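You operate a simulated robot arm through the tools that you are given. There is no shell and no other tool. Be economical: measure what you need, move in short steps, check, and stop when the job is done.

You are at the controls of a simulated two-armed robot. One attempt, no reset.

TASK
Take the blue tape and put it in the green tray. Then shut the top drawer. Then switch the boost switch on. Then shut the right freezer lid. Then switch the right red switch off. The order counts.

It is judged by the outcome, as a careful person would: the job done as asked, and still so three seconds after it is handed in. It fails if anything else is knocked over, pushed out of place, dropped, spilled or broken. Lids that push on must go on centred and level and be pressed home; caps that screw on are set level and turned clockwise until they are tight.

THE ROBOT
Two 7-joint arms with three-finger grippers on one trunk, on a base that drives. Base frame: it is fixed to the floor where the robot stands at the start and does not move with it; the origin is under the middle of the robot, x ahead of it, y to its left, z up; the surface under the hand at the start is at about z = 860. Units: mm, rad, N and s.
The left shoulder is at the start at [70, 146, 1063], the right one opposite. With the tool pointing down near the work surface each hand reaches from about 280 to 680 mm from the robot's upright axis, wherever it stands, measured 20 degrees to its own side. Places, roughly: blue tape (6x6x2 cm) [500, 200, 200]; boost switch [-2500, -4400, 300]; green tray (23x16x9 cm) [500, 3800, 900]; right freezer lid [-2300, -4700, 800]; right red switch [-8200, -3000, 400]; top drawer [300, 700, 700]. Payload 2.2 kg a hand.
The tool frame of a hand sits at the grasp point between the pads (the TCP): z along the fingers, y along the line on which they close. The tips reach 28 mm beyond it. Largest opening 102 mm; the body of the gripper starts 71 mm behind the TCP.
Orientation is that of the tool frame in the base frame, as [roll, pitch, yaw] about the fixed x, y, z axes, in that order (R = Rz(yaw) Ry(pitch) Rx(roll)). With the fingers straight down and closing along the base's y, the tool's x points along the base's -x, its y along +y and its z along -z.

THE INTERFACE
- The arms move only by the tool servo_tool. It takes "left_targets", "right_targets" or both (then of equal length, played together; a hand with none holds still); each is a list of rows, each a list of 7 numbers: the shift along the base's x, y, z in units of 40 mm (1.0 is 40 mm), then the turn, a rotation vector about the base's x, y, z in units of 4 degrees (1.0 is 4 degrees), then the opening in per cent of the stroke, from 0 (shut) to 100 (fully open). In form: [[dx, dy, dz, rx, ry, rz, jaw], ...]. A call has 1 to 8 rows; each row shifts and turns the commanded pose from where the row before left it. A call with a number of a shift or a turn outside -1 to 1 is refused whole. Each row takes 0.2 s and may step no farther than 50 mm and 0.15 rad from the row before; otherwise, or with a gripper value out of range, the whole call is refused. A pose out of reach is approached as far as the arm can. The call stops where the force on the tool passes 40 N (or 10 N more than at its start, if that is more) or the arm is blocked; 0.2 s more then pass. Each finger halts on what it meets, pressing with about 43 N; the grip force reading is that of the motor and also rises with nothing between the fingers. The clock runs only during rows and for 0.2 s after the last one: add rows that do not move to give the fingers time. The reply holds the time, the measured pose of the TCP, the force on the tool along the base axes, the opening and the grip force, in the units named above and with some noise, with the torque about the TCP (base axes, N m) and any sound that the robot's microphone picked up, and new pictures: "views" is both (left out), scene, wrist or none (wrist: the cameras of the hands that moved).
- Cameras (640 x 400 px; columns grow to the right, rows downward): "scene" is now at [116.4, 41.5, 1271]; the picture's right is [0.51, -0.86, 0.00], its down [-0.64, -0.38, -0.67] and it looks along [0.57, 0.34, -0.75] (base axes); focal length 292 px, centre (320, 200). "left" rides on the left gripper at [72, 38, -86] in its tool frame; the picture's right is [-0.46, 0.89, 0.00], its down [-0.60, -0.32, -0.73] and it looks along [-0.65, -0.34, 0.68] (tool axes); focal length 256 px, centre (320, 200). "right" rides on the right gripper at [69, 44, -86] in its tool frame; the picture's right is [-0.53, 0.84, 0.00], its down [-0.58, -0.37, -0.73] and it looks along [-0.62, -0.39, 0.68] (tool axes); focal length 256 px, centre (320, 200). There is no depth. A picture from a camera that has moved, and an enlarged one, comes with that camera's place and axes in the base frame and with its lens.
- lift_body(by): slides the trunk up (or, below 0, down) by that many mm; the arms and the scene camera ride with it, the base frame stays. It gives what a move gives, with no picture.
- drive_base(legs): drives the robot by 1 to 6 legs, each [ahead, left, turn to the left] in mm, mm and rad, along the robot's own axes; the way and the turn of a leg run together, so that a leg with both is an arc; at most 1500 mm and 3.142 rad a leg. The arms and the cameras ride along, it lands a little off, and it stops where it bumps. It gives what a move gives, and a new picture of the scene camera.
- aim_head(pan, tilt): turns the head with the scene camera to pan (to the left, within 1.501 rad either way) and tilt (down, from -0.506 to 1.204), counted from straight ahead of the robot. It gives what a move gives, and a new picture of the scene camera.
- zoom(camera, box): a new picture of the part [left, top, right, bottom] of that camera's present view, enlarged. It takes no simulated time.
- finish_job(): hands the job in; it is judged then, once.

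Go step by step. Nothing tells you exact positions but the pictures and the camera data: compare them with the known pose of the tool, close in by small moves and look again before you grip or let go. The budget is 165 turns and 260 pictures, counting those below and the enlarged ones. Unless the task says otherwise, let go and move clear before handing in.

The tools are called after ">>>" as a command line: name --argument value ..., lists and objects as JSON in quotes. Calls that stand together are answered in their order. servo_tool: Moves the arms, as the interface text tells. Its arguments: {"type":"object","properties":{"left_targets":{"type":"array","items":{"type":"array","items":{"type":"number"}}},"right_targets":{"type":"array","items":{"type":"array","items":{"type":"number"}}},"views":{"type":"string","enum":["both","scene","wrist","none"]}},"required":[]} The other tools are called the same way: lift_body (by) slides the trunk up or down; drive_base (legs) drives the base; aim_head (pan, tilt) turns the head that bears the scene camera; zoom (camera, box) takes an enlarged picture of a part of a camera's view; finish_job () hands the job in.

At the start:

```text
time: 0.0
left_tcp_pos: [287.8, 338.6, 1015.0]
left_orientation: [3.141, -0.002, 3.14]
left_force: [1.0, 0.0, -0.6]
left_ft_torque: [0.01, -0.01, -0.02]
left_width: 102.0
left_grip_force: 0.1
right_tcp_pos: [409.8, 43.5, 1015.7]
right_orientation: [3.141, -0.001, -3.141]
right_force: [0.4, 0.7, 1.2]
right_ft_torque: [-0.03, -0.01, 0.0]
right_width: 102.1
right_grip_force: 0.2
trunk travel left (down, up): [-600.0, 340.0]
robot x, y, heading: [3.9, 0.6, -0.001]
head pan, tilt: [0.538, 0.843]
```

scene: 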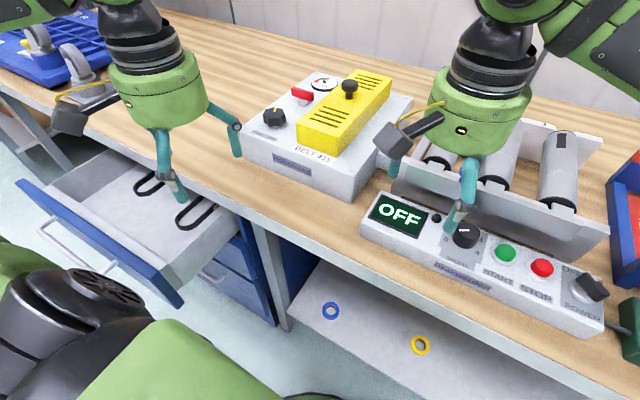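
right: 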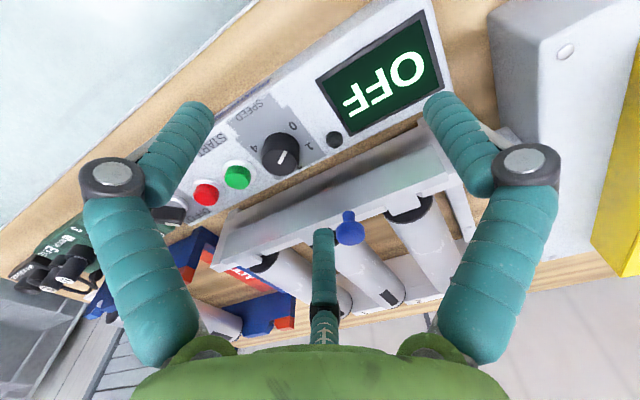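
left: 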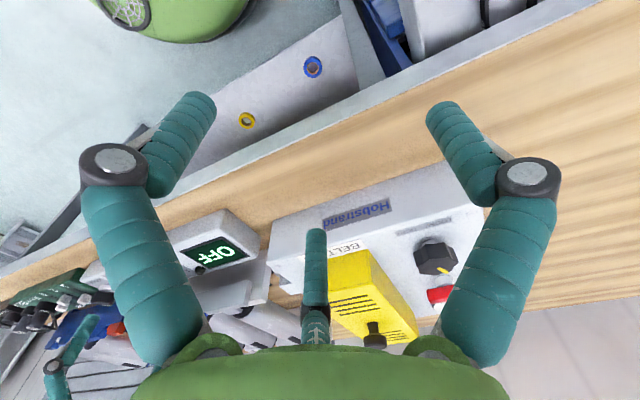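

The blue ring tape lies on a low shelf under the bench at about [485, 216, 210], and an open drawer sits to its left. I'll back out first so the trunk can go down clear of the bench.

>>> drive_base --legs '[[-420, -40, 0]]'

>>> aim_head --pan 0.3 --tilt 0.5

```text
time: 2.6
left_tcp_pos: [-128.9, 297.5, 1016.1]
left_orientation: [3.14, -0.001, -3.139]
left_force: [0.4, -0.3, -0.3]
left_ft_torque: [0.01, -0.02, 0.01]
left_width: 102.2
left_grip_force: 0.0
right_tcp_pos: [-7.3, 3.9, 1016.3]
right_orientation: [3.141, 0.0, -3.14]
right_force: [0.0, 0.2, 0.1]
right_ft_torque: [0.01, -0.02, -0.02]
right_width: 102.0
right_grip_force: 0.0
trunk travel left (down, up): [-600.0, 340.0]
robot x, y, heading: [-415.6, -41.1, 0.003]
head pan, tilt: [0.538, 0.843]
camera scene: at [-300.8, 0.4, 1271.0], right [0.51, -0.86, 0.0], down [-0.64, -0.38, -0.67], along [0.57, 0.34, -0.75], focal length 292 px, centre (320, 200)
```

scene: 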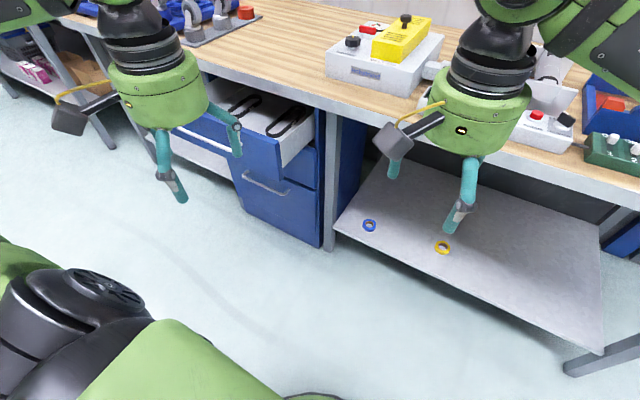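

```text
time: 3.4
left_tcp_pos: [-129.5, 296.1, 1015.9]
left_orientation: [-3.141, 0.0, -3.14]
left_force: [1.2, 0.2, -0.5]
left_ft_torque: [0.02, 0.07, 0.03]
left_width: 101.8
left_grip_force: 0.1
right_tcp_pos: [-5.9, 4.8, 1015.5]
right_orientation: [-3.141, 0.001, -3.139]
right_force: [-1.2, -0.5, 0.8]
right_ft_torque: [-0.02, 0.01, -0.01]
right_width: 101.8
right_grip_force: 0.1
trunk travel left (down, up): [-600.0, 340.0]
robot x, y, heading: [-418.3, -39.5, 0.004]
head pan, tilt: [0.3, 0.499]
camera scene: at [-281.5, -12.8, 1300.4], right [0.3, -0.95, 0.0], down [-0.46, -0.14, -0.88], along [0.84, 0.26, -0.48], focal length 292 px, centre (320, 200)
```

scene: 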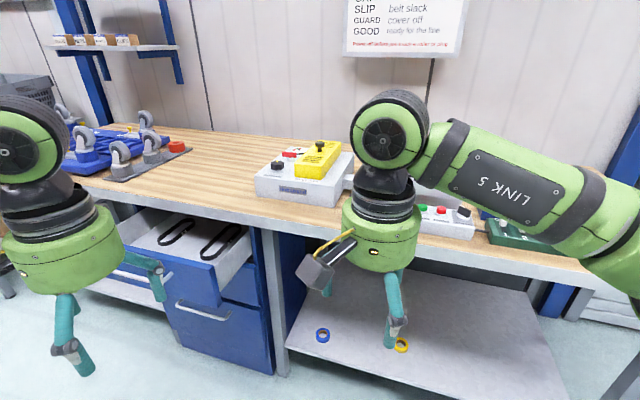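

The tape is at about [485, 212, 210], and the desk leg is near y=350. I'll lower the trunk while clear of the bench.

>>> lift_body --by -560

>>> aim_head --pan 0.2 --tilt 0.35

```text
refused: -560 is not a number from -400 to 400
```

```text
time: 4.1
left_tcp_pos: [-129.8, 296.5, 1015.5]
left_orientation: [-3.141, 0.0, -3.139]
left_force: [0.6, -0.3, 0.3]
left_ft_torque: [0.01, 0.01, 0.03]
left_width: 102.0
left_grip_force: 0.0
right_tcp_pos: [-6.4, 3.0, 1015.2]
right_orientation: [3.142, -0.001, -3.141]
right_force: [0.6, 0.5, 0.1]
right_ft_torque: [0.02, -0.03, -0.01]
right_width: 102.0
right_grip_force: 0.0
trunk travel left (down, up): [-600.0, 340.0]
robot x, y, heading: [-419.0, -46.5, 0.006]
head pan, tilt: [0.201, 0.351]
camera scene: at [-277.3, -21.1, 1314.1], right [0.2, -0.98, 0.0], down [-0.34, -0.07, -0.94], along [0.92, 0.19, -0.34], focal length 292 px, centre (320, 200)
```

scene: 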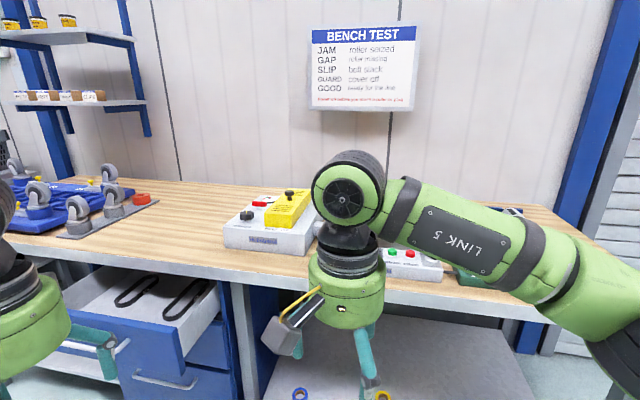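

I'll lower the trunk in two steps.

>>> lift_body --by -400

>>> lift_body --by -180

>>> aim_head --pan 0.3 --tilt 0.35

```text
time: 7.9
left_tcp_pos: [-129.2, 296.2, 616.4]
left_orientation: [3.14, -0.001, -3.139]
left_force: [-0.3, -1.0, 0.5]
left_ft_torque: [0.0, 0.0, -0.01]
left_width: 101.9
left_grip_force: 0.1
right_tcp_pos: [-6.0, 2.1, 616.5]
right_orientation: [3.141, -0.001, -3.139]
right_force: [-0.4, 0.4, -0.3]
right_ft_torque: [-0.01, 0.02, -0.02]
right_width: 102.2
right_grip_force: 0.2
trunk travel left (down, up): [-200.0, 740.0]
robot x, y, heading: [-416.6, -42.3, 0.001]
head pan, tilt: [0.201, 0.351]
```

```text
time: 9.9
left_tcp_pos: [-130.5, 296.8, 435.6]
left_orientation: [3.141, -0.001, -3.141]
left_force: [-0.8, 0.0, -0.2]
left_ft_torque: [-0.04, 0.01, 0.02]
left_width: 101.8
left_grip_force: 0.1
right_tcp_pos: [-7.0, 3.7, 435.2]
right_orientation: [-3.141, -0.001, -3.14]
right_force: [-0.6, 0.2, 1.1]
right_ft_torque: [0.02, -0.01, 0.03]
right_width: 102.1
right_grip_force: 0.1
trunk travel left (down, up): [-20.0, 920.0]
robot x, y, heading: [-421.7, -44.0, -0.003]
head pan, tilt: [0.201, 0.351]
```

```text
time: 10.6
left_tcp_pos: [-129.3, 297.3, 435.9]
left_orientation: [3.141, 0.0, -3.14]
left_force: [-0.3, 0.0, 0.3]
left_ft_torque: [-0.01, 0.0, -0.01]
left_width: 102.1
left_grip_force: 0.0
right_tcp_pos: [-6.2, 3.3, 435.5]
right_orientation: [3.142, 0.001, -3.14]
right_force: [-0.2, 0.1, -0.6]
right_ft_torque: [-0.01, -0.02, 0.03]
right_width: 102.1
right_grip_force: 0.0
trunk travel left (down, up): [-20.0, 920.0]
robot x, y, heading: [-418.0, -42.8, 0.0]
head pan, tilt: [0.3, 0.351]
camera scene: at [-279.6, -12.3, 734.2], right [0.3, -0.95, 0.0], down [-0.33, -0.1, -0.94], along [0.9, 0.28, -0.34], focal length 292 px, centre (320, 200)
```

scene: 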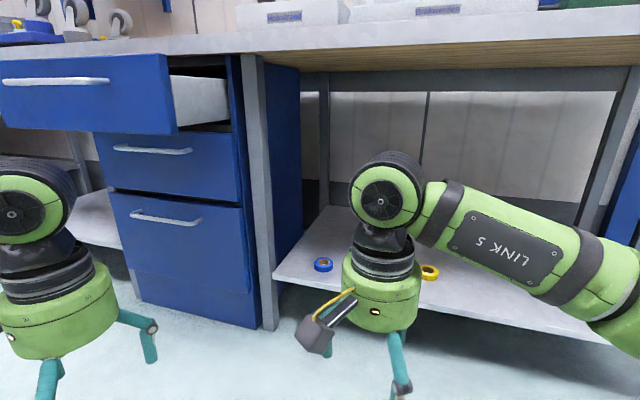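

The space under the bench is open. I'll bring the left hand inward to y≈215 so it clears the leg and the drawer, then drive in.

>>> servo_tool --left_targets '[[0, -1, 0, 0, 0, 0, 100], [0, -1, 0, 0, 0, 0, 100], [0, 0, 0, 0, 0, 0, 100]]' --views "none"

>>> drive_base --legs '[[400, 0, 0]]'

```text
time: 11.4
left_tcp_pos: [-127.2, 217.1, 437.5]
left_orientation: [3.14, 0.0, -3.137]
left_force: [-0.3, 0.0, 0.4]
left_ft_torque: [0.01, -0.01, 0.05]
left_width: 102.3
left_grip_force: 0.1
right_tcp_pos: [-7.1, 3.4, 436.4]
right_orientation: [3.141, -0.001, -3.14]
right_force: [-0.1, -0.3, -0.3]
right_ft_torque: [0.03, 0.01, -0.02]
right_width: 102.0
right_grip_force: 0.1
trunk travel left (down, up): [-20.0, 920.0]
robot x, y, heading: [-416.9, -39.3, 0.003]
head pan, tilt: [0.3, 0.351]
```

```text
time: 13.9
left_tcp_pos: [277.4, 218.3, 437.1]
left_orientation: [-3.14, 0.001, -3.14]
left_force: [-0.4, 0.0, -0.3]
left_ft_torque: [0.0, -0.02, 0.02]
left_width: 101.9
left_grip_force: 0.0
right_tcp_pos: [400.0, 4.1, 435.0]
right_orientation: [3.141, 0.001, -3.142]
right_force: [-0.5, 0.3, -0.5]
right_ft_torque: [-0.01, -0.02, 0.01]
right_width: 102.2
right_grip_force: 0.1
trunk travel left (down, up): [-20.0, 920.0]
robot x, y, heading: [-10.6, -40.3, 0.005]
head pan, tilt: [0.3, 0.351]
camera scene: at [126.3, -11.4, 734.1], right [0.3, -0.95, 0.0], down [-0.33, -0.1, -0.94], along [0.9, 0.28, -0.34], focal length 292 px, centre (320, 200)
```

scene: 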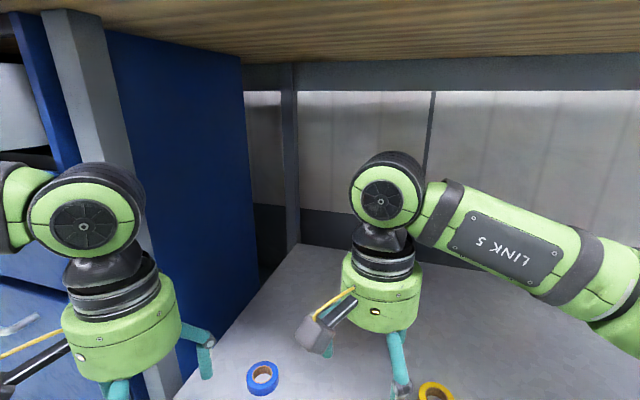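

The left forearm would pass close to the leg, so I'll use the right hand, whose forearm comes from the open side. I'll move it above the tape at about (490, 214).

>>> servo_tool --right_targets '[[0.45, 1, 0, 0, 0, 0, 100], [0.45, 1, 0, 0, 0, 0, 100], [0.45, 1, 0, 0, 0, 0, 100], [0.45, 1, 0, 0, 0, 0, 100], [0.4, 1, 0, 0, 0, 0, 100], [0, 0.2, 0, 0, 0, 0, 100]]' --left_targets '[[-1, 0, 0, 0, 0, 0, 100], [-1, 0, 0, 0, 0, 0, 100], [0, 0, 0, 0, 0, 0, 100], [0, 0, 0, 0, 0, 0, 100], [0, 0, 0, 0, 0, 0, 100], [0, 0, 0, 0, 0, 0, 100]]'

```text
time: 15.3
left_tcp_pos: [206.1, 219.8, 445.5]
left_orientation: [-3.141, 0.0, -3.14]
left_force: [-0.3, -0.4, 0.4]
left_ft_torque: [0.02, 0.0, 0.0]
left_width: 101.8
left_grip_force: 0.0
left hand out of reach, approached as far as the arm can: row 2
right_tcp_pos: [457.4, 118.0, 438.5]
right_orientation: [3.14, 0.001, -3.14]
right_force: [0.4, -0.4, -0.9]
right_ft_torque: [0.04, 0.01, 0.0]
right_width: 102.1
right_grip_force: 0.1
right hand out of reach, approached as far as the arm can: row 3, 4, 5, 6
trunk travel left (down, up): [-20.0, 920.0]
robot x, y, heading: [-10.5, -40.5, 0.002]
head pan, tilt: [0.3, 0.351]
camera scene: at [126.3, -11.4, 734.2], right [0.3, -0.95, 0.0], down [-0.33, -0.1, -0.94], along [0.9, 0.28, -0.34], focal length 292 px, centre (320, 200)
camera right: at [388.1, 161.5, 523.7], right [0.53, 0.85, 0.0], down [0.58, -0.36, 0.73], along [0.62, -0.39, -0.68], focal length 256 px, centre (320, 200)
camera left: at [134.2, 257.4, 531.7], right [0.46, 0.89, 0.0], down [0.6, -0.32, 0.73], along [0.65, -0.34, -0.68], focal length 256 px, centre (320, 200)
```

scene: 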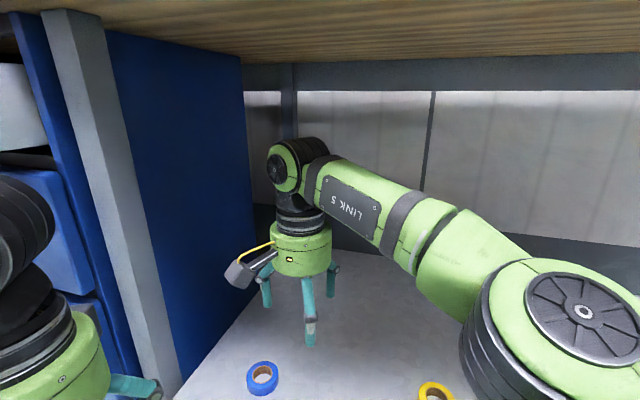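
right: 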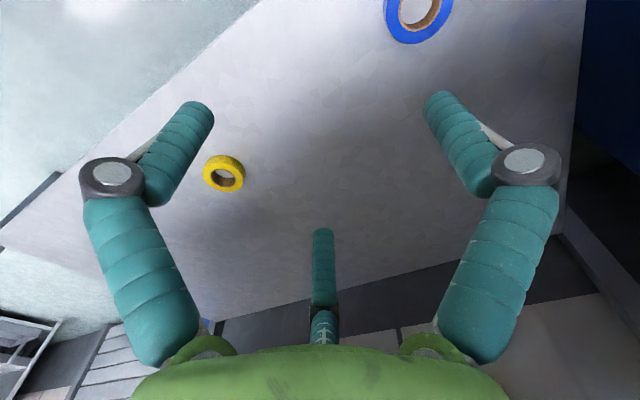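
left: 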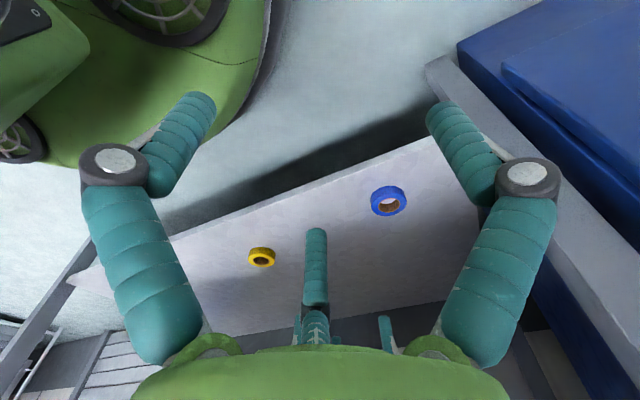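

The right arm stops at y≈118. Turning the base left about 0.25 rad will swing it over the tape while the left arm moves backward.

>>> drive_base --legs '[[0, 0, 0.25]]'

```text
time: 16.6
left_tcp_pos: [133.7, 265.4, 446.1]
left_orientation: [3.141, 0.0, -2.886]
left_force: [0.4, -0.2, -0.7]
left_ft_torque: [0.02, 0.01, -0.02]
left_width: 102.2
left_grip_force: 0.1
right_tcp_pos: [402.5, 230.0, 437.6]
right_orientation: [3.141, 0.003, -2.887]
right_force: [0.2, -0.3, -0.1]
right_ft_torque: [0.02, 0.01, -0.01]
right_width: 102.0
right_grip_force: 0.2
trunk travel left (down, up): [-20.0, 920.0]
robot x, y, heading: [-8.8, -39.3, 0.259]
head pan, tilt: [0.3, 0.351]
camera scene: at [114.9, 22.5, 734.1], right [0.53, -0.85, 0.0], down [-0.29, -0.18, -0.94], along [0.8, 0.5, -0.34], focal length 292 px, centre (320, 200)
```

scene: 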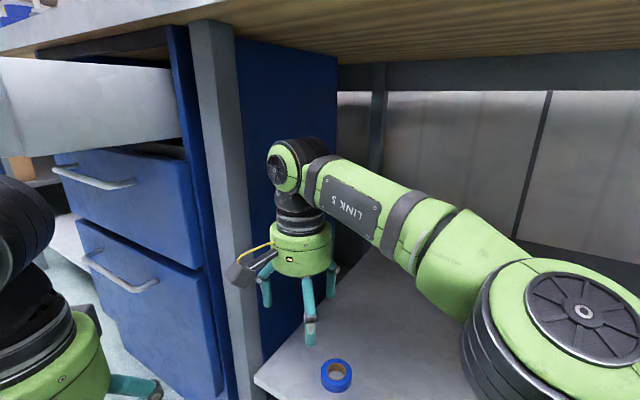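

Now I'll move the right hand over the tape and lower it part way.

>>> servo_tool --right_targets '[[0.9, -0.1, 0, 0, 0, 0, 100], [0.9, -0.15, 0, 0, 0, 0, 100], [0.4, 0, -0.8, 0, 0, 0, 100], [0, 0, -1, 0, 0, 0, 100], [0, 0, -1, 0, 0, 0, 100], [0, 0, 0, 0, 0, 0, 100]]'

```text
time: 18.0
left_tcp_pos: [133.7, 264.9, 446.4]
left_orientation: [3.141, -0.001, -2.887]
left_force: [0.1, 0.2, 0.6]
left_ft_torque: [-0.01, 0.01, 0.03]
left_width: 101.6
left_grip_force: 0.0
right_tcp_pos: [456.9, 216.3, 324.2]
right_orientation: [3.14, 0.002, -2.887]
right_force: [0.0, -0.2, 0.9]
right_ft_torque: [-0.01, 0.03, -0.01]
right_width: 102.0
right_grip_force: 0.1
right hand out of reach, approached as far as the arm can: row 1, 2
trunk travel left (down, up): [-20.0, 920.0]
robot x, y, heading: [-13.8, -41.6, 0.254]
head pan, tilt: [0.3, 0.351]
camera scene: at [114.9, 22.6, 734.1], right [0.53, -0.85, 0.0], down [-0.29, -0.18, -0.94], along [0.8, 0.5, -0.34], focal length 292 px, centre (320, 200)
camera right: at [378.3, 239.7, 410.8], right [0.3, 0.95, 0.0], down [0.65, -0.21, 0.73], along [0.7, -0.22, -0.68], focal length 256 px, centre (320, 200)
```

scene: 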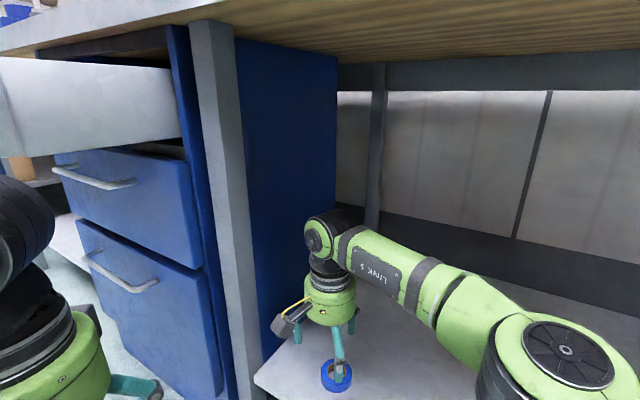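
right: 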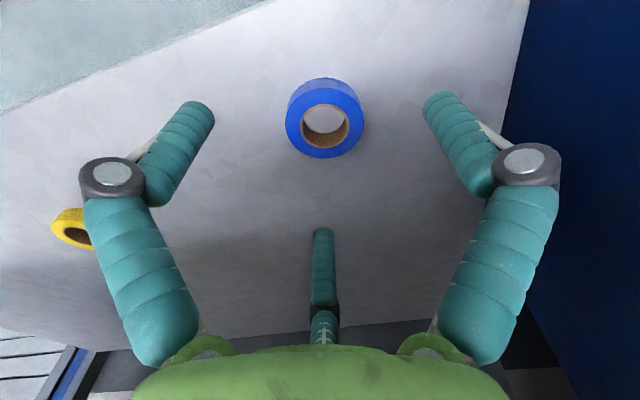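

The gripper shows three fingers at 120°, so a ring should centre itself in it. The tape centre is at about (487, 212); I'll move over it and descend.

>>> servo_tool --right_targets '[[0.75, -0.1, 0, 0, 0, 0, 100], [0, 0, -1, 0, 0, 0, 100], [0, 0, 0, 0, 0, 0, 100]]'

```text
time: 18.8
left_tcp_pos: [134.4, 266.4, 445.4]
left_orientation: [-3.141, 0.0, -2.885]
left_force: [0.3, -0.4, 0.4]
left_ft_torque: [0.01, 0.02, 0.02]
left_width: 101.9
left_grip_force: 0.0
right_tcp_pos: [486.2, 210.7, 284.5]
right_orientation: [3.14, 0.002, -2.885]
right_force: [0.6, 0.1, 0.6]
right_ft_torque: [0.0, -0.01, 0.0]
right_width: 101.8
right_grip_force: 0.1
trunk travel left (down, up): [-20.0, 920.0]
robot x, y, heading: [-9.3, -40.8, 0.261]
head pan, tilt: [0.3, 0.351]
camera scene: at [114.9, 22.6, 734.1], right [0.53, -0.85, 0.0], down [-0.29, -0.18, -0.94], along [0.8, 0.5, -0.34], focal length 292 px, centre (320, 200)
camera right: at [407.5, 235.1, 369.7], right [0.3, 0.95, 0.0], down [0.65, -0.21, 0.73], along [0.7, -0.22, -0.68], focal length 256 px, centre (320, 200)
```

scene: 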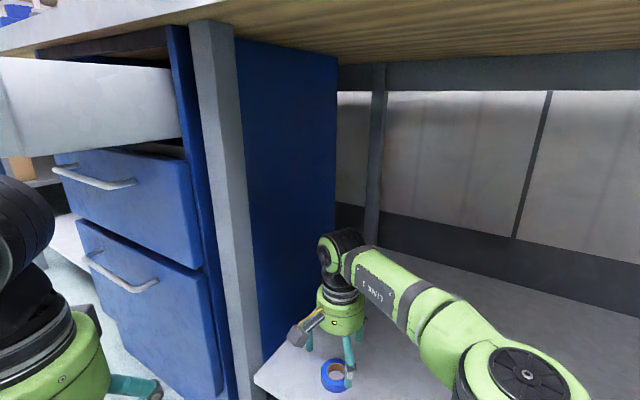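
right: 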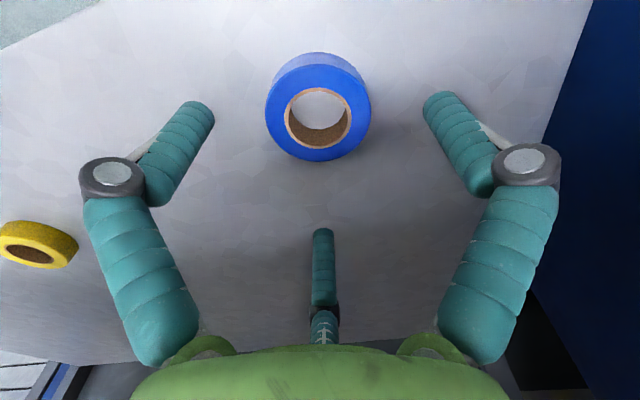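

By apparent size the tape's top is near z≈230, with its centre about (479, 213). I'll correct slightly and go lower.

>>> servo_tool --right_targets '[[-0.13, 0.05, -0.35, 0, 0, 0, 100], [0, 0, -0.25, 0, 0, 0, 100], [0, 0, 0, 0, 0, 0, 100]]' --views "wrist"

```text
time: 19.6
left_tcp_pos: [133.7, 264.7, 447.0]
left_orientation: [3.141, 0.001, -2.885]
left_force: [0.0, 0.0, -0.2]
left_ft_torque: [0.03, 0.03, -0.01]
left_width: 101.8
left_grip_force: 0.0
right_tcp_pos: [481.7, 211.2, 260.8]
right_orientation: [-3.141, 0.002, -2.885]
right_force: [1.1, -1.2, -0.3]
right_ft_torque: [0.03, 0.02, -0.01]
right_width: 102.0
right_grip_force: 0.1
trunk travel left (down, up): [-20.0, 920.0]
robot x, y, heading: [-9.5, -43.9, 0.254]
head pan, tilt: [0.3, 0.351]
camera right: at [402.3, 236.8, 346.5], right [0.3, 0.95, 0.0], down [0.65, -0.21, 0.73], along [0.7, -0.22, -0.68], focal length 256 px, centre (320, 200)
```

right: 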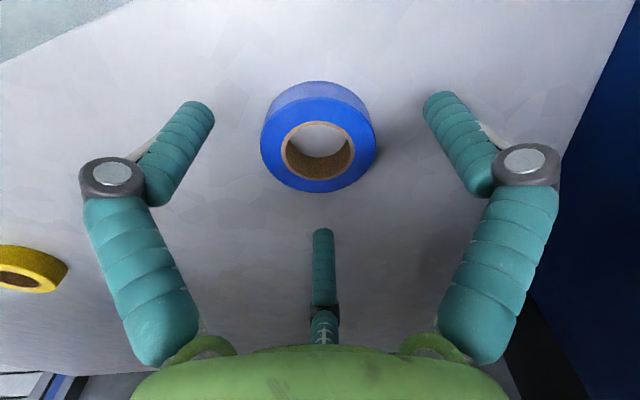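

Triangulation puts the tape top at z≈236 and its centre at (476, 213). I'll fine-adjust and go down another 12 mm.

>>> servo_tool --right_targets '[[-0.14, 0.04, 0, 0, 0, 0, 100], [0, 0, -0.3, 0, 0, 0, 100], [0, 0, 0, 0, 0, 0, 100]]' --views "both"

```text
time: 20.4
left_tcp_pos: [134.5, 266.1, 445.7]
left_orientation: [3.141, 0.0, -2.885]
left_force: [0.8, 0.2, -0.7]
left_ft_torque: [0.01, -0.02, 0.01]
left_width: 102.2
left_grip_force: 0.1
right_tcp_pos: [473.7, 212.5, 249.4]
right_orientation: [3.139, 0.002, -2.887]
right_force: [-0.1, -0.6, -0.3]
right_ft_torque: [0.0, 0.0, 0.0]
right_width: 102.2
right_grip_force: 0.1
trunk travel left (down, up): [-20.0, 920.0]
robot x, y, heading: [-10.4, -40.8, 0.257]
head pan, tilt: [0.3, 0.351]
camera scene: at [114.9, 22.5, 734.1], right [0.53, -0.85, 0.0], down [-0.29, -0.18, -0.94], along [0.8, 0.5, -0.34], focal length 292 px, centre (320, 200)
camera right: at [396.4, 238.4, 334.7], right [0.3, 0.95, 0.0], down [0.65, -0.21, 0.73], along [0.7, -0.22, -0.68], focal length 256 px, centre (320, 200)
```

scene: 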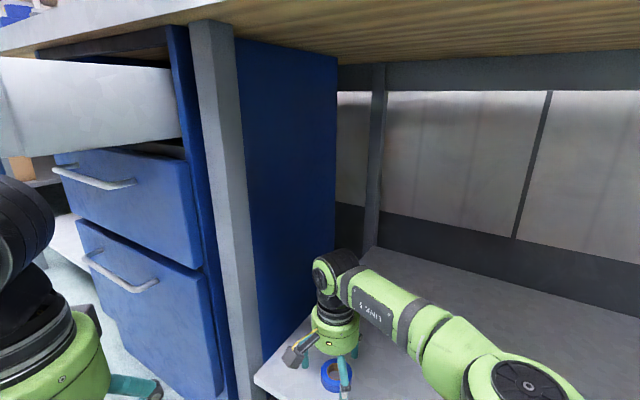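
right: 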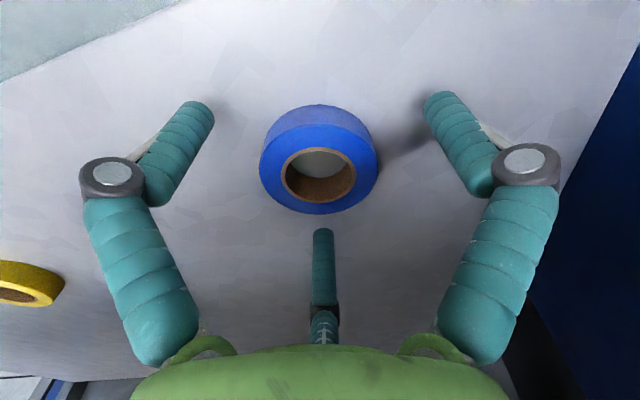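

The fingers surround the tape. I'll go down another 4 mm and close.

>>> servo_tool --right_targets '[[0.06, 0, -0.1, 0, 0, 0, 100], [0, 0, 0, 0, 0, 0, 70], [0, 0, 0, 0, 0, 0, 45], [0, 0, 0, 0, 0, 0, 30], [0, 0, 0, 0, 0, 0, 20], [0, 0, 0, 0, 0, 0, 20]]' --views "wrist"

```text
time: 21.8
left_tcp_pos: [134.0, 265.7, 446.6]
left_orientation: [-3.141, 0.0, -2.885]
left_force: [0.1, 1.0, -0.1]
left_ft_torque: [0.03, -0.03, -0.03]
left_width: 101.9
left_grip_force: 0.2
right_tcp_pos: [476.4, 212.9, 246.4]
right_orientation: [3.14, 0.004, -2.887]
right_force: [-0.1, 0.8, 9.2]
right_ft_torque: [-0.18, 0.24, 0.01]
right_width: 57.1
right_grip_force: 43.1
trunk travel left (down, up): [-20.0, 920.0]
robot x, y, heading: [-12.2, -39.8, 0.254]
head pan, tilt: [0.3, 0.351]
camera right: at [398.4, 238.6, 331.7], right [0.3, 0.95, 0.0], down [0.65, -0.21, 0.73], along [0.7, -0.22, -0.68], focal length 256 px, centre (320, 200)
```

right: 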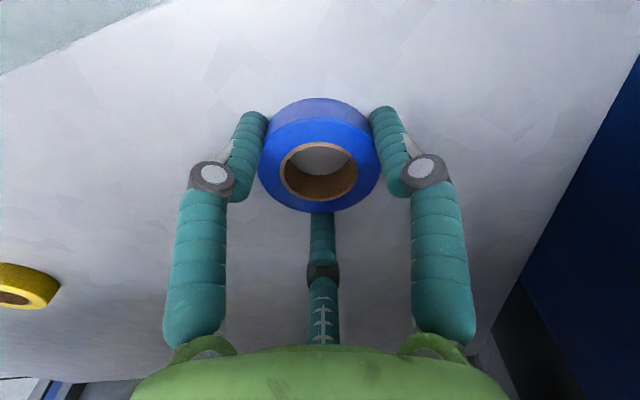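

The tape is gripped at 57 mm. I'll lift it and check.

>>> servo_tool --right_targets '[[0, 0, 0.5, 0, 0, 0, 20], [0, 0, 1, 0, 0, 0, 20], [0, 0, 1, 0, 0, 0, 20], [0, 0, 1, 0, 0, 0, 20], [0, 0, 0, 0, 0, 0, 20]]' --views "wrist"

```text
time: 23.0
left_tcp_pos: [133.9, 266.2, 446.8]
left_orientation: [-3.141, 0.0, -2.885]
left_force: [0.6, -0.5, -0.3]
left_ft_torque: [0.0, 0.01, 0.03]
left_width: 101.8
left_grip_force: 0.1
right_tcp_pos: [472.5, 209.2, 383.4]
right_orientation: [3.138, 0.002, -2.886]
right_force: [0.6, -0.5, -0.6]
right_ft_torque: [0.03, -0.04, -0.03]
right_width: 56.8
right_grip_force: 42.9
right hand out of reach, approached as far as the arm can: row 4
trunk travel left (down, up): [-20.0, 920.0]
robot x, y, heading: [-11.0, -39.7, 0.257]
head pan, tilt: [0.3, 0.351]
camera right: at [394.3, 234.2, 468.9], right [0.3, 0.95, 0.0], down [0.65, -0.21, 0.73], along [0.7, -0.22, -0.68], focal length 256 px, centre (320, 200)
```

right: 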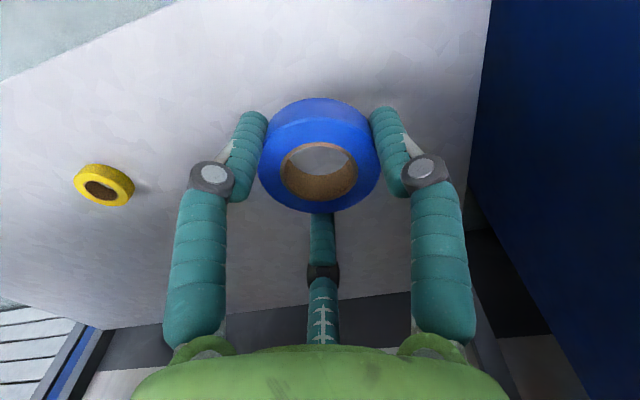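

Tape held. Now I'll back straight out of the bench and face ahead again.

>>> drive_base --legs '[[-435, 114, 0], [0, 0, -0.257]]'

>>> lift_body --by 400

>>> lift_body --by 200

>>> aim_head --pan 1.3 --tilt 0.35

```text
time: 26.6
left_tcp_pos: [-245.2, 220.7, 447.0]
left_orientation: [-3.141, 0.0, -3.141]
left_force: [-1.2, 0.2, 0.1]
left_ft_torque: [-0.01, 0.02, 0.01]
left_width: 101.9
left_grip_force: 0.2
right_tcp_pos: [68.2, 79.3, 382.3]
right_orientation: [3.14, 0.004, 3.141]
right_force: [0.7, -0.1, -0.4]
right_ft_torque: [0.01, 0.01, -0.01]
right_width: 57.0
right_grip_force: 43.0
trunk travel left (down, up): [-20.0, 920.0]
robot x, y, heading: [-462.2, -39.8, -0.003]
head pan, tilt: [0.3, 0.351]
camera scene: at [-325.2, -11.1, 734.1], right [0.3, -0.96, 0.0], down [-0.33, -0.1, -0.94], along [0.9, 0.28, -0.34], focal length 292 px, centre (320, 200)
```

scene: 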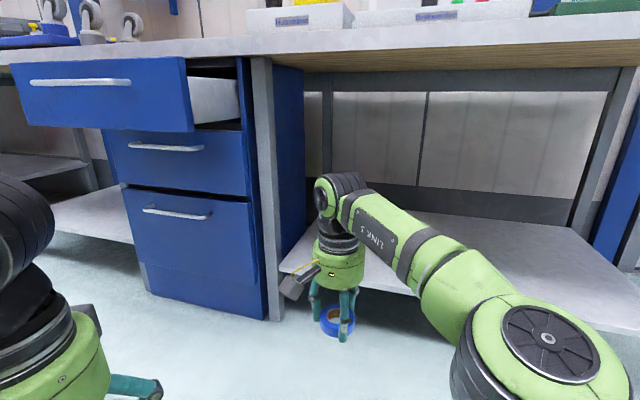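

```text
time: 30.4
left_tcp_pos: [-245.6, 219.7, 847.2]
left_orientation: [-3.141, -0.001, 3.141]
left_force: [-0.2, 0.4, 0.3]
left_ft_torque: [0.05, 0.04, 0.02]
left_width: 102.0
left_grip_force: 0.1
right_tcp_pos: [68.2, 78.0, 782.9]
right_orientation: [3.138, 0.003, -3.139]
right_force: [0.1, -0.1, 0.0]
right_ft_torque: [0.05, 0.03, 0.03]
right_width: 57.1
right_grip_force: 43.2
trunk travel left (down, up): [-420.0, 520.0]
robot x, y, heading: [-461.1, -41.2, -0.003]
head pan, tilt: [0.3, 0.351]
```

```text
time: 32.6
left_tcp_pos: [-244.0, 219.3, 1046.2]
left_orientation: [-3.141, 0.002, 3.141]
left_force: [-0.1, 0.4, -0.8]
left_ft_torque: [-0.02, 0.02, -0.02]
left_width: 102.0
left_grip_force: 0.0
right_tcp_pos: [68.6, 79.1, 981.8]
right_orientation: [3.139, 0.003, -3.141]
right_force: [-0.3, -0.4, -0.1]
right_ft_torque: [0.04, 0.02, -0.01]
right_width: 56.9
right_grip_force: 42.9
trunk travel left (down, up): [-620.0, 320.0]
robot x, y, heading: [-463.2, -40.0, 0.001]
head pan, tilt: [0.3, 0.351]
```

```text
time: 33.9
left_tcp_pos: [-244.9, 221.0, 1045.2]
left_orientation: [3.142, 0.0, -3.141]
left_force: [0.8, 0.2, 0.3]
left_ft_torque: [-0.02, -0.02, -0.05]
left_width: 101.9
left_grip_force: 0.1
right_tcp_pos: [68.5, 79.5, 982.3]
right_orientation: [3.139, 0.004, 3.141]
right_force: [-0.3, 0.2, -1.1]
right_ft_torque: [-0.01, 0.01, 0.0]
right_width: 56.4
right_grip_force: 43.0
trunk travel left (down, up): [-620.0, 320.0]
robot x, y, heading: [-463.7, -37.8, -0.001]
head pan, tilt: [1.3, 0.351]
camera scene: at [-389.2, 51.0, 1334.1], right [0.96, -0.27, 0.0], down [-0.09, -0.33, -0.94], along [0.25, 0.9, -0.34], focal length 292 px, centre (320, 200)
```

scene: 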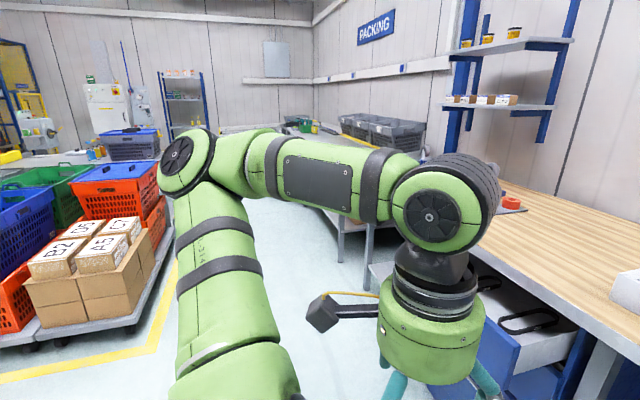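

There's a clear corridor toward the packing bench. I'll slide left about 1.5 m and look again.

>>> drive_base --legs '[[0, 1500, 0], [0, 700, 0]]'

>>> aim_head --pan 0.95 --tilt 0.35

```text
time: 44.8
left_tcp_pos: [-256.6, 2432.6, 1046.7]
left_orientation: [-3.141, 0.001, 3.141]
left_force: [0.1, 0.2, -0.6]
left_ft_torque: [-0.01, -0.03, -0.02]
left_width: 102.1
left_grip_force: 0.1
right_tcp_pos: [56.6, 2290.4, 982.8]
right_orientation: [3.137, 0.004, 3.14]
right_force: [-0.3, -0.3, 0.1]
right_ft_torque: [0.01, -0.02, 0.02]
right_width: 57.0
right_grip_force: 43.2
trunk travel left (down, up): [-620.0, 320.0]
robot x, y, heading: [-473.5, 2171.5, 0.002]
head pan, tilt: [1.3, 0.351]
camera scene: at [-401.4, 2262.2, 1334.2], right [0.96, -0.27, 0.0], down [-0.09, -0.33, -0.94], along [0.25, 0.9, -0.34], focal length 292 px, centre (320, 200)
```

scene: 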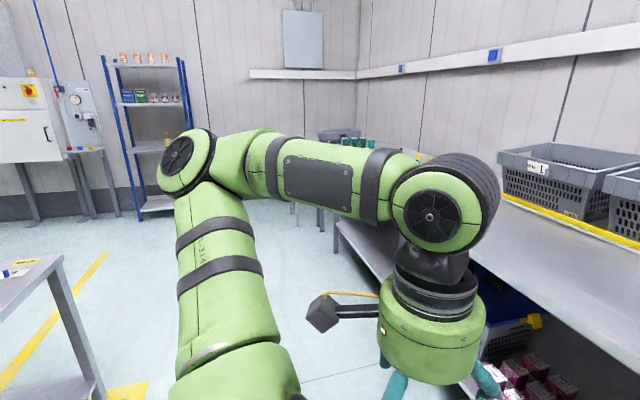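

```text
time: 45.6
left_tcp_pos: [-257.3, 2430.4, 1046.2]
left_orientation: [3.141, -0.002, -3.141]
left_force: [0.0, 0.2, 0.1]
left_ft_torque: [-0.01, 0.01, -0.01]
left_width: 101.8
left_grip_force: 0.1
right_tcp_pos: [56.9, 2290.0, 983.6]
right_orientation: [3.14, 0.002, 3.141]
right_force: [-0.5, 0.1, 0.0]
right_ft_torque: [-0.03, 0.02, 0.01]
right_width: 57.0
right_grip_force: 42.9
trunk travel left (down, up): [-620.0, 320.0]
robot x, y, heading: [-475.2, 2171.3, -0.004]
head pan, tilt: [0.949, 0.351]
camera scene: at [-372.1, 2248.4, 1334.1], right [0.81, -0.58, 0.0], down [-0.2, -0.28, -0.94], along [0.55, 0.76, -0.34], focal length 292 px, centre (320, 200)
```

scene: 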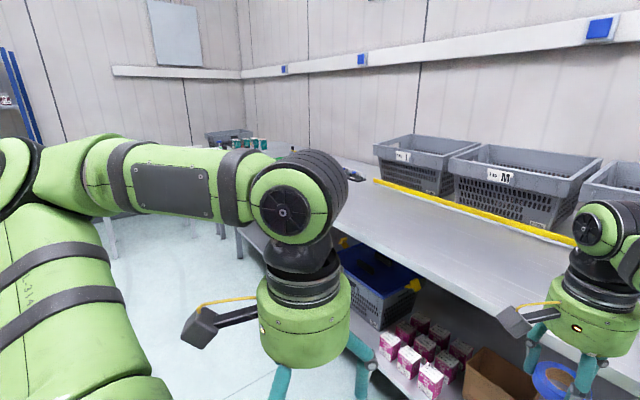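

I'll carry on left another metre and look for the green tray.

>>> drive_base --legs '[[0, 900, 0]]'

>>> aim_head --pan 0.4 --tilt 0.4

```text
time: 50.4
left_tcp_pos: [-240.1, 3327.3, 1046.1]
left_orientation: [3.141, 0.0, 3.119]
left_force: [-0.8, 0.4, 0.7]
left_ft_torque: [0.0, 0.0, 0.0]
left_width: 102.0
left_grip_force: 0.1
right_tcp_pos: [69.6, 3180.4, 982.1]
right_orientation: [3.137, 0.004, 3.119]
right_force: [-1.1, -0.4, -0.5]
right_ft_torque: [-0.01, 0.01, 0.02]
right_width: 57.1
right_grip_force: 43.3
trunk travel left (down, up): [-620.0, 320.0]
robot x, y, heading: [-464.3, 3070.4, -0.026]
head pan, tilt: [0.949, 0.351]
camera scene: at [-359.6, 3147.7, 1334.2], right [0.8, -0.6, 0.0], down [-0.21, -0.27, -0.94], along [0.56, 0.75, -0.34], focal length 292 px, centre (320, 200)
```

scene: 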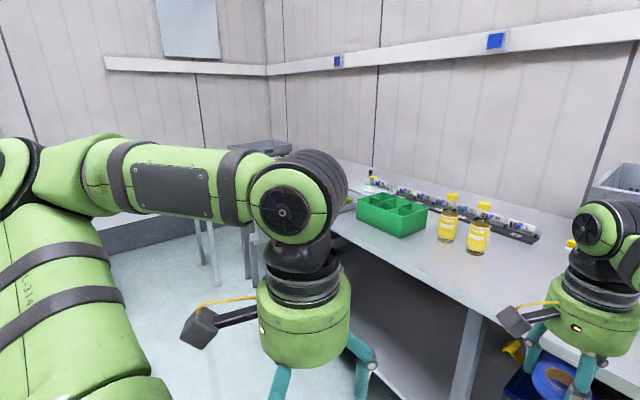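

```text
time: 51.4
left_tcp_pos: [-240.8, 3329.0, 1045.2]
left_orientation: [3.14, 0.0, 3.119]
left_force: [-0.4, 0.3, 0.1]
left_ft_torque: [-0.01, -0.03, 0.0]
left_width: 101.9
left_grip_force: 0.0
right_tcp_pos: [69.8, 3180.3, 983.6]
right_orientation: [3.139, 0.003, 3.118]
right_force: [0.4, -0.3, -1.0]
right_ft_torque: [0.01, 0.0, 0.02]
right_width: 56.7
right_grip_force: 43.0
trunk travel left (down, up): [-620.0, 320.0]
robot x, y, heading: [-461.5, 3076.9, -0.026]
head pan, tilt: [0.4, 0.4]
camera scene: at [-329.5, 3107.5, 1329.6], right [0.37, -0.93, 0.0], down [-0.36, -0.14, -0.92], along [0.86, 0.34, -0.39], focal length 292 px, centre (320, 200)
```

scene: 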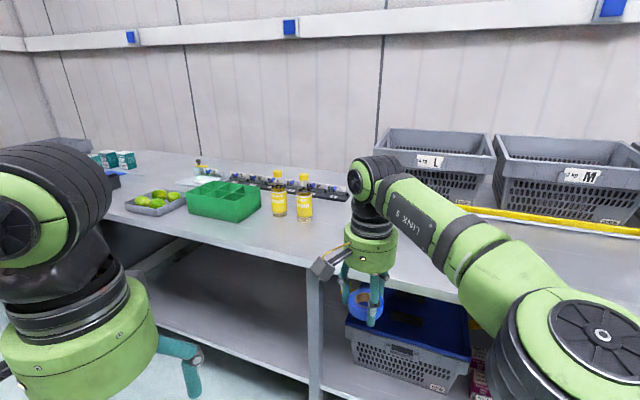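

I see the green tray with its compartments. Let me zoom in on it.

>>> zoom --camera "scene" --box '[120, 150, 320, 275]'

>>> aim_head --pan 1.3 --tilt 0.6

```text
3.20 times, centred on (220, 212) of scene
camera zoom: at [-329.5, 3107.5, 1329.6], right [0.37, -0.93, 0.0], down [-0.36, -0.14, -0.92], along [0.86, 0.34, -0.39], focal length 935 px, centre (640, 160)
```

zoom: 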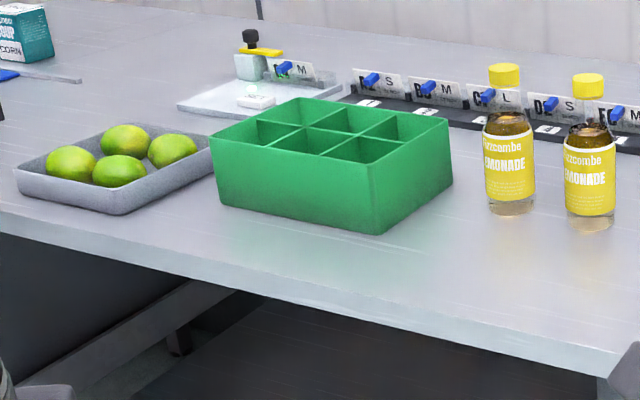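

```text
time: 52.5
left_tcp_pos: [-240.4, 3329.2, 1046.6]
left_orientation: [3.141, 0.001, 3.12]
left_force: [-0.2, -0.4, -0.9]
left_ft_torque: [-0.01, 0.02, 0.0]
left_width: 102.2
left_grip_force: 0.0
right_tcp_pos: [69.1, 3179.9, 982.1]
right_orientation: [3.139, 0.005, 3.117]
right_force: [0.1, -0.6, -1.3]
right_ft_torque: [0.01, -0.04, 0.01]
right_width: 57.0
right_grip_force: 43.0
trunk travel left (down, up): [-620.0, 320.0]
robot x, y, heading: [-465.7, 3073.1, -0.021]
head pan, tilt: [1.3, 0.6]
camera scene: at [-389.9, 3158.0, 1311.4], right [0.96, -0.29, 0.0], down [-0.16, -0.54, -0.83], along [0.24, 0.79, -0.56], focal length 292 px, centre (320, 200)
```

scene: 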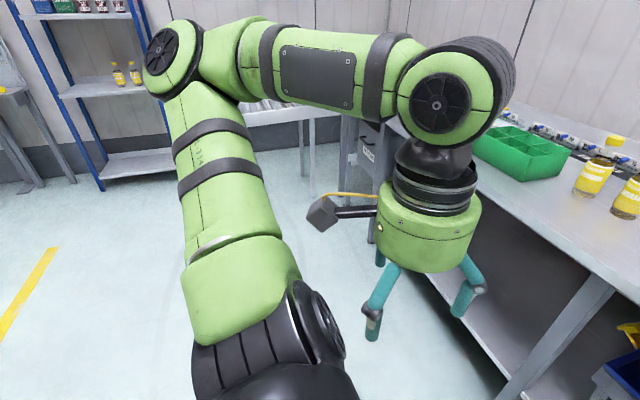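

The tray is about (485, 3820) with 6 cells of roughly 73 mm. My fingers grip at full tape depth and would hit the cell walls, so I'll set the tape on a clear part of the bench near (400, 3350) and regrip only its top edge.

>>> drive_base --legs '[[0, 0, 0.023], [0, 167, 0], [330, 0, 0]]'

>>> aim_head --pan 0.2 --tilt 0.7

```text
time: 56.1
left_tcp_pos: [85.7, 3499.3, 1046.4]
left_orientation: [-3.141, 0.001, 3.14]
left_force: [0.2, 0.4, 0.8]
left_ft_torque: [0.03, -0.04, 0.01]
left_width: 102.0
left_grip_force: 0.1
right_tcp_pos: [400.9, 3359.0, 983.5]
right_orientation: [3.139, 0.003, 3.14]
right_force: [-0.2, 0.0, -1.1]
right_ft_torque: [0.0, 0.03, 0.02]
right_width: 56.8
right_grip_force: 43.8
trunk travel left (down, up): [-620.0, 320.0]
robot x, y, heading: [-130.8, 3245.5, 0.002]
head pan, tilt: [1.3, 0.6]
camera scene: at [-59.4, 3327.3, 1311.4], right [0.96, -0.27, 0.0], down [-0.15, -0.54, -0.83], along [0.22, 0.79, -0.56], focal length 292 px, centre (320, 200)
```

scene: 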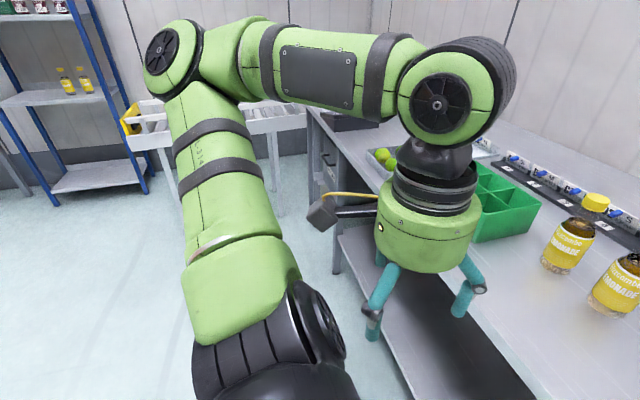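

```text
time: 57.5
left_tcp_pos: [86.6, 3500.6, 1046.7]
left_orientation: [3.141, -0.001, 3.14]
left_force: [0.1, 1.1, -0.5]
left_ft_torque: [-0.04, 0.02, -0.01]
left_width: 102.0
left_grip_force: 0.1
right_tcp_pos: [399.2, 3359.8, 982.6]
right_orientation: [3.138, 0.002, 3.141]
right_force: [0.3, -0.4, 0.3]
right_ft_torque: [0.01, 0.0, 0.03]
right_width: 56.9
right_grip_force: 43.3
trunk travel left (down, up): [-620.0, 320.0]
robot x, y, heading: [-129.2, 3239.1, 0.001]
head pan, tilt: [0.201, 0.7]
camera scene: at [0.6, 3259.1, 1302.7], right [0.2, -0.98, 0.0], down [-0.63, -0.13, -0.76], along [0.75, 0.15, -0.64], focal length 292 px, centre (320, 200)
```

scene: 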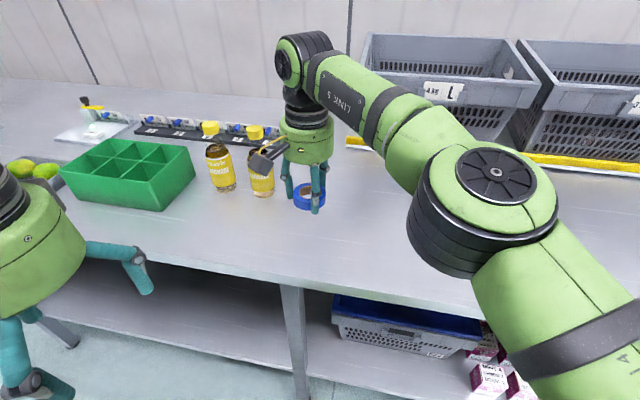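

Bottles are 140 mm away, which is clear. I'll lower the tape toward the bench here.

>>> servo_tool --right_targets '[[0, -0.5, -0.5, 0, 0, 0, 20], [0, -0.5, -0.5, 0, 0, 0, 20], [0, 0, -0.7, 0, 0, 0, 20], [0, 0, 0, 0, 0, 0, 20]]'

```text
time: 58.5
left_tcp_pos: [85.1, 3499.3, 1047.9]
left_orientation: [-3.14, -0.001, 3.138]
left_force: [-0.5, 0.7, -0.3]
left_ft_torque: [0.02, 0.07, -0.03]
left_width: 102.0
left_grip_force: 0.2
right_tcp_pos: [401.9, 3318.2, 915.0]
right_orientation: [3.138, 0.004, 3.14]
right_force: [0.4, 0.3, -0.7]
right_ft_torque: [-0.03, 0.01, 0.02]
right_width: 57.0
right_grip_force: 42.8
trunk travel left (down, up): [-620.0, 320.0]
robot x, y, heading: [-131.2, 3236.9, -0.002]
head pan, tilt: [0.201, 0.7]
camera scene: at [0.4, 3258.5, 1302.8], right [0.2, -0.98, 0.0], down [-0.63, -0.13, -0.77], along [0.75, 0.15, -0.64], focal length 292 px, centre (320, 200)
camera right: at [332.1, 3362.5, 1000.3], right [0.54, 0.84, 0.0], down [0.57, -0.37, 0.73], along [0.62, -0.39, -0.68], focal length 256 px, centre (320, 200)
```

scene: 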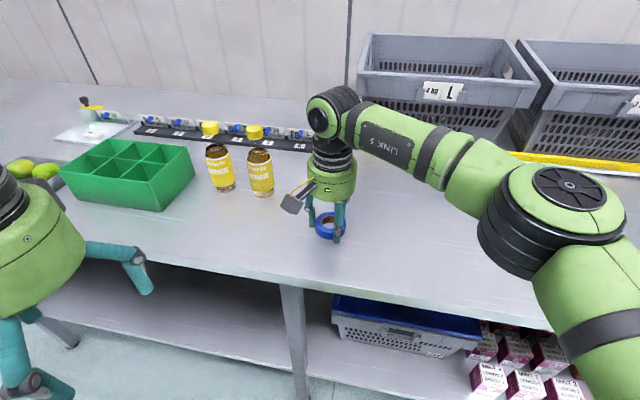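
right: 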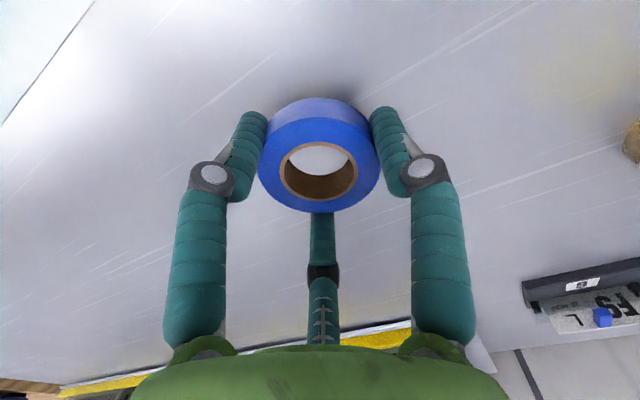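

Now I'll descend in small steps until it touches.

>>> servo_tool --right_targets '[[0, 0, -0.2, 0, 0, 0, 20], [0, 0, -0.15, 0, 0, 0, 20], [0, 0, 0, 0, 0, 0, 20]]' --views "none"

>>> servo_tool --right_targets '[[0, 0, -0.1, 0, 0, 0, 20], [0, 0, 0, 0, 0, 0, 20]]' --views "none"

```text
time: 59.3
left_tcp_pos: [86.3, 3501.0, 1045.8]
left_orientation: [-3.141, 0.0, 3.14]
left_force: [-0.3, -0.1, 0.2]
left_ft_torque: [0.04, -0.02, -0.01]
left_width: 102.0
left_grip_force: 0.0
right_tcp_pos: [400.9, 3317.7, 901.5]
right_orientation: [3.137, 0.002, 3.14]
right_force: [0.1, 0.1, -0.8]
right_ft_torque: [0.02, 0.0, 0.02]
right_width: 56.8
right_grip_force: 42.3
trunk travel left (down, up): [-620.0, 320.0]
robot x, y, heading: [-129.9, 3239.2, -0.002]
head pan, tilt: [0.201, 0.7]
```

```text
time: 59.9
left_tcp_pos: [88.1, 3500.3, 1046.4]
left_orientation: [3.141, 0.0, 3.14]
left_force: [0.7, -0.9, 0.5]
left_ft_torque: [-0.02, 0.01, 0.0]
left_width: 101.9
left_grip_force: 0.1
right_tcp_pos: [399.8, 3317.9, 897.9]
right_orientation: [3.139, 0.002, 3.14]
right_force: [0.5, 0.2, -0.6]
right_ft_torque: [0.02, -0.02, 0.01]
right_width: 56.9
right_grip_force: 43.3
trunk travel left (down, up): [-620.0, 320.0]
robot x, y, heading: [-130.2, 3240.9, -0.0]
head pan, tilt: [0.201, 0.7]
```

>>> servo_tool --right_targets '[[0, 0, -0.1, 0, 0, 0, 20], [0, 0, 0, 0, 0, 0, 20]]' --views "none"

>>> servo_tool --right_targets '[[0, 0, -0.1, 0, 0, 0, 20], [0, 0, 0, 0, 0, 0, 20]]' --views "wrist"

```text
time: 60.5
left_tcp_pos: [86.6, 3500.5, 1046.4]
left_orientation: [3.141, 0.001, 3.141]
left_force: [-0.5, 0.5, -0.5]
left_ft_torque: [0.02, -0.01, -0.01]
left_width: 102.1
left_grip_force: 0.1
right_tcp_pos: [400.3, 3318.7, 893.2]
right_orientation: [3.138, 0.004, 3.139]
right_force: [0.7, 1.0, 0.0]
right_ft_torque: [-0.02, -0.01, -0.01]
right_width: 56.8
right_grip_force: 42.5
trunk travel left (down, up): [-620.0, 320.0]
robot x, y, heading: [-130.2, 3243.4, -0.001]
head pan, tilt: [0.201, 0.7]
```

```text
time: 61.1
left_tcp_pos: [86.4, 3500.9, 1046.8]
left_orientation: [-3.14, 0.0, 3.141]
left_force: [-0.5, 0.2, -0.7]
left_ft_torque: [0.03, 0.01, 0.02]
left_width: 101.9
left_grip_force: 0.1
right_tcp_pos: [400.2, 3318.8, 888.9]
right_orientation: [3.139, 0.003, 3.141]
right_force: [0.3, 0.6, 0.3]
right_ft_torque: [-0.01, -0.02, 0.0]
right_width: 56.9
right_grip_force: 42.6
trunk travel left (down, up): [-620.0, 320.0]
robot x, y, heading: [-132.3, 3239.1, -0.005]
head pan, tilt: [0.201, 0.7]
camera right: at [330.6, 3363.1, 975.1], right [0.54, 0.84, 0.0], down [0.57, -0.37, 0.73], along [0.62, -0.39, -0.68], focal length 256 px, centre (320, 200)
```

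right: 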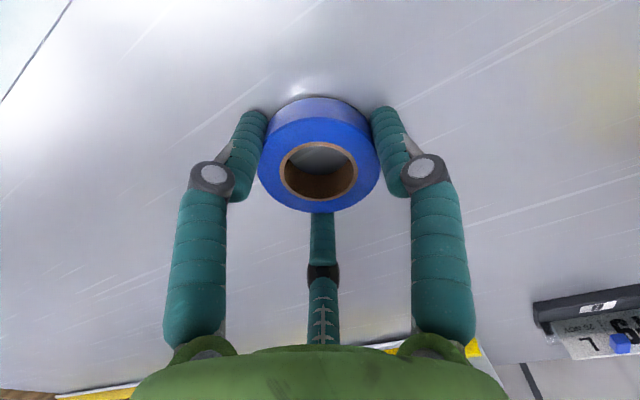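

>>> servo_tool --right_targets '[[0, 0, -0.08, 0, 0, 0, 20], [0, 0, 0, 0, 0, 0, 20]]' --views "none"

>>> servo_tool --right_targets '[[0, 0, -0.07, 0, 0, 0, 20], [0, 0, 0, 0, 0, 0, 20]]' --views "none"

```text
time: 61.7
left_tcp_pos: [86.6, 3500.7, 1046.8]
left_orientation: [3.141, -0.001, 3.14]
left_force: [-0.4, 0.6, 0.1]
left_ft_torque: [0.01, -0.01, -0.01]
left_width: 102.3
left_grip_force: 0.1
right_tcp_pos: [399.5, 3319.7, 886.1]
right_orientation: [3.139, 0.004, 3.14]
right_force: [0.8, 0.0, 3.2]
right_ft_torque: [-0.05, 0.0, -0.01]
right_width: 56.9
right_grip_force: 42.7
trunk travel left (down, up): [-620.0, 320.0]
robot x, y, heading: [-131.8, 3242.2, -0.008]
head pan, tilt: [0.201, 0.7]
```

```text
time: 62.3
left_tcp_pos: [84.6, 3500.0, 1047.9]
left_orientation: [3.14, 0.002, 3.14]
left_force: [1.0, -1.0, -0.5]
left_ft_torque: [0.02, 0.03, 0.0]
left_width: 101.9
left_grip_force: 0.1
right_tcp_pos: [400.9, 3319.1, 886.0]
right_orientation: [3.137, 0.008, 3.14]
right_force: [5.4, 2.0, 22.1]
right_ft_torque: [-0.39, 0.61, 0.25]
right_width: 57.0
right_grip_force: 43.2
trunk travel left (down, up): [-620.0, 320.0]
robot x, y, heading: [-130.9, 3242.1, -0.003]
head pan, tilt: [0.201, 0.7]
```

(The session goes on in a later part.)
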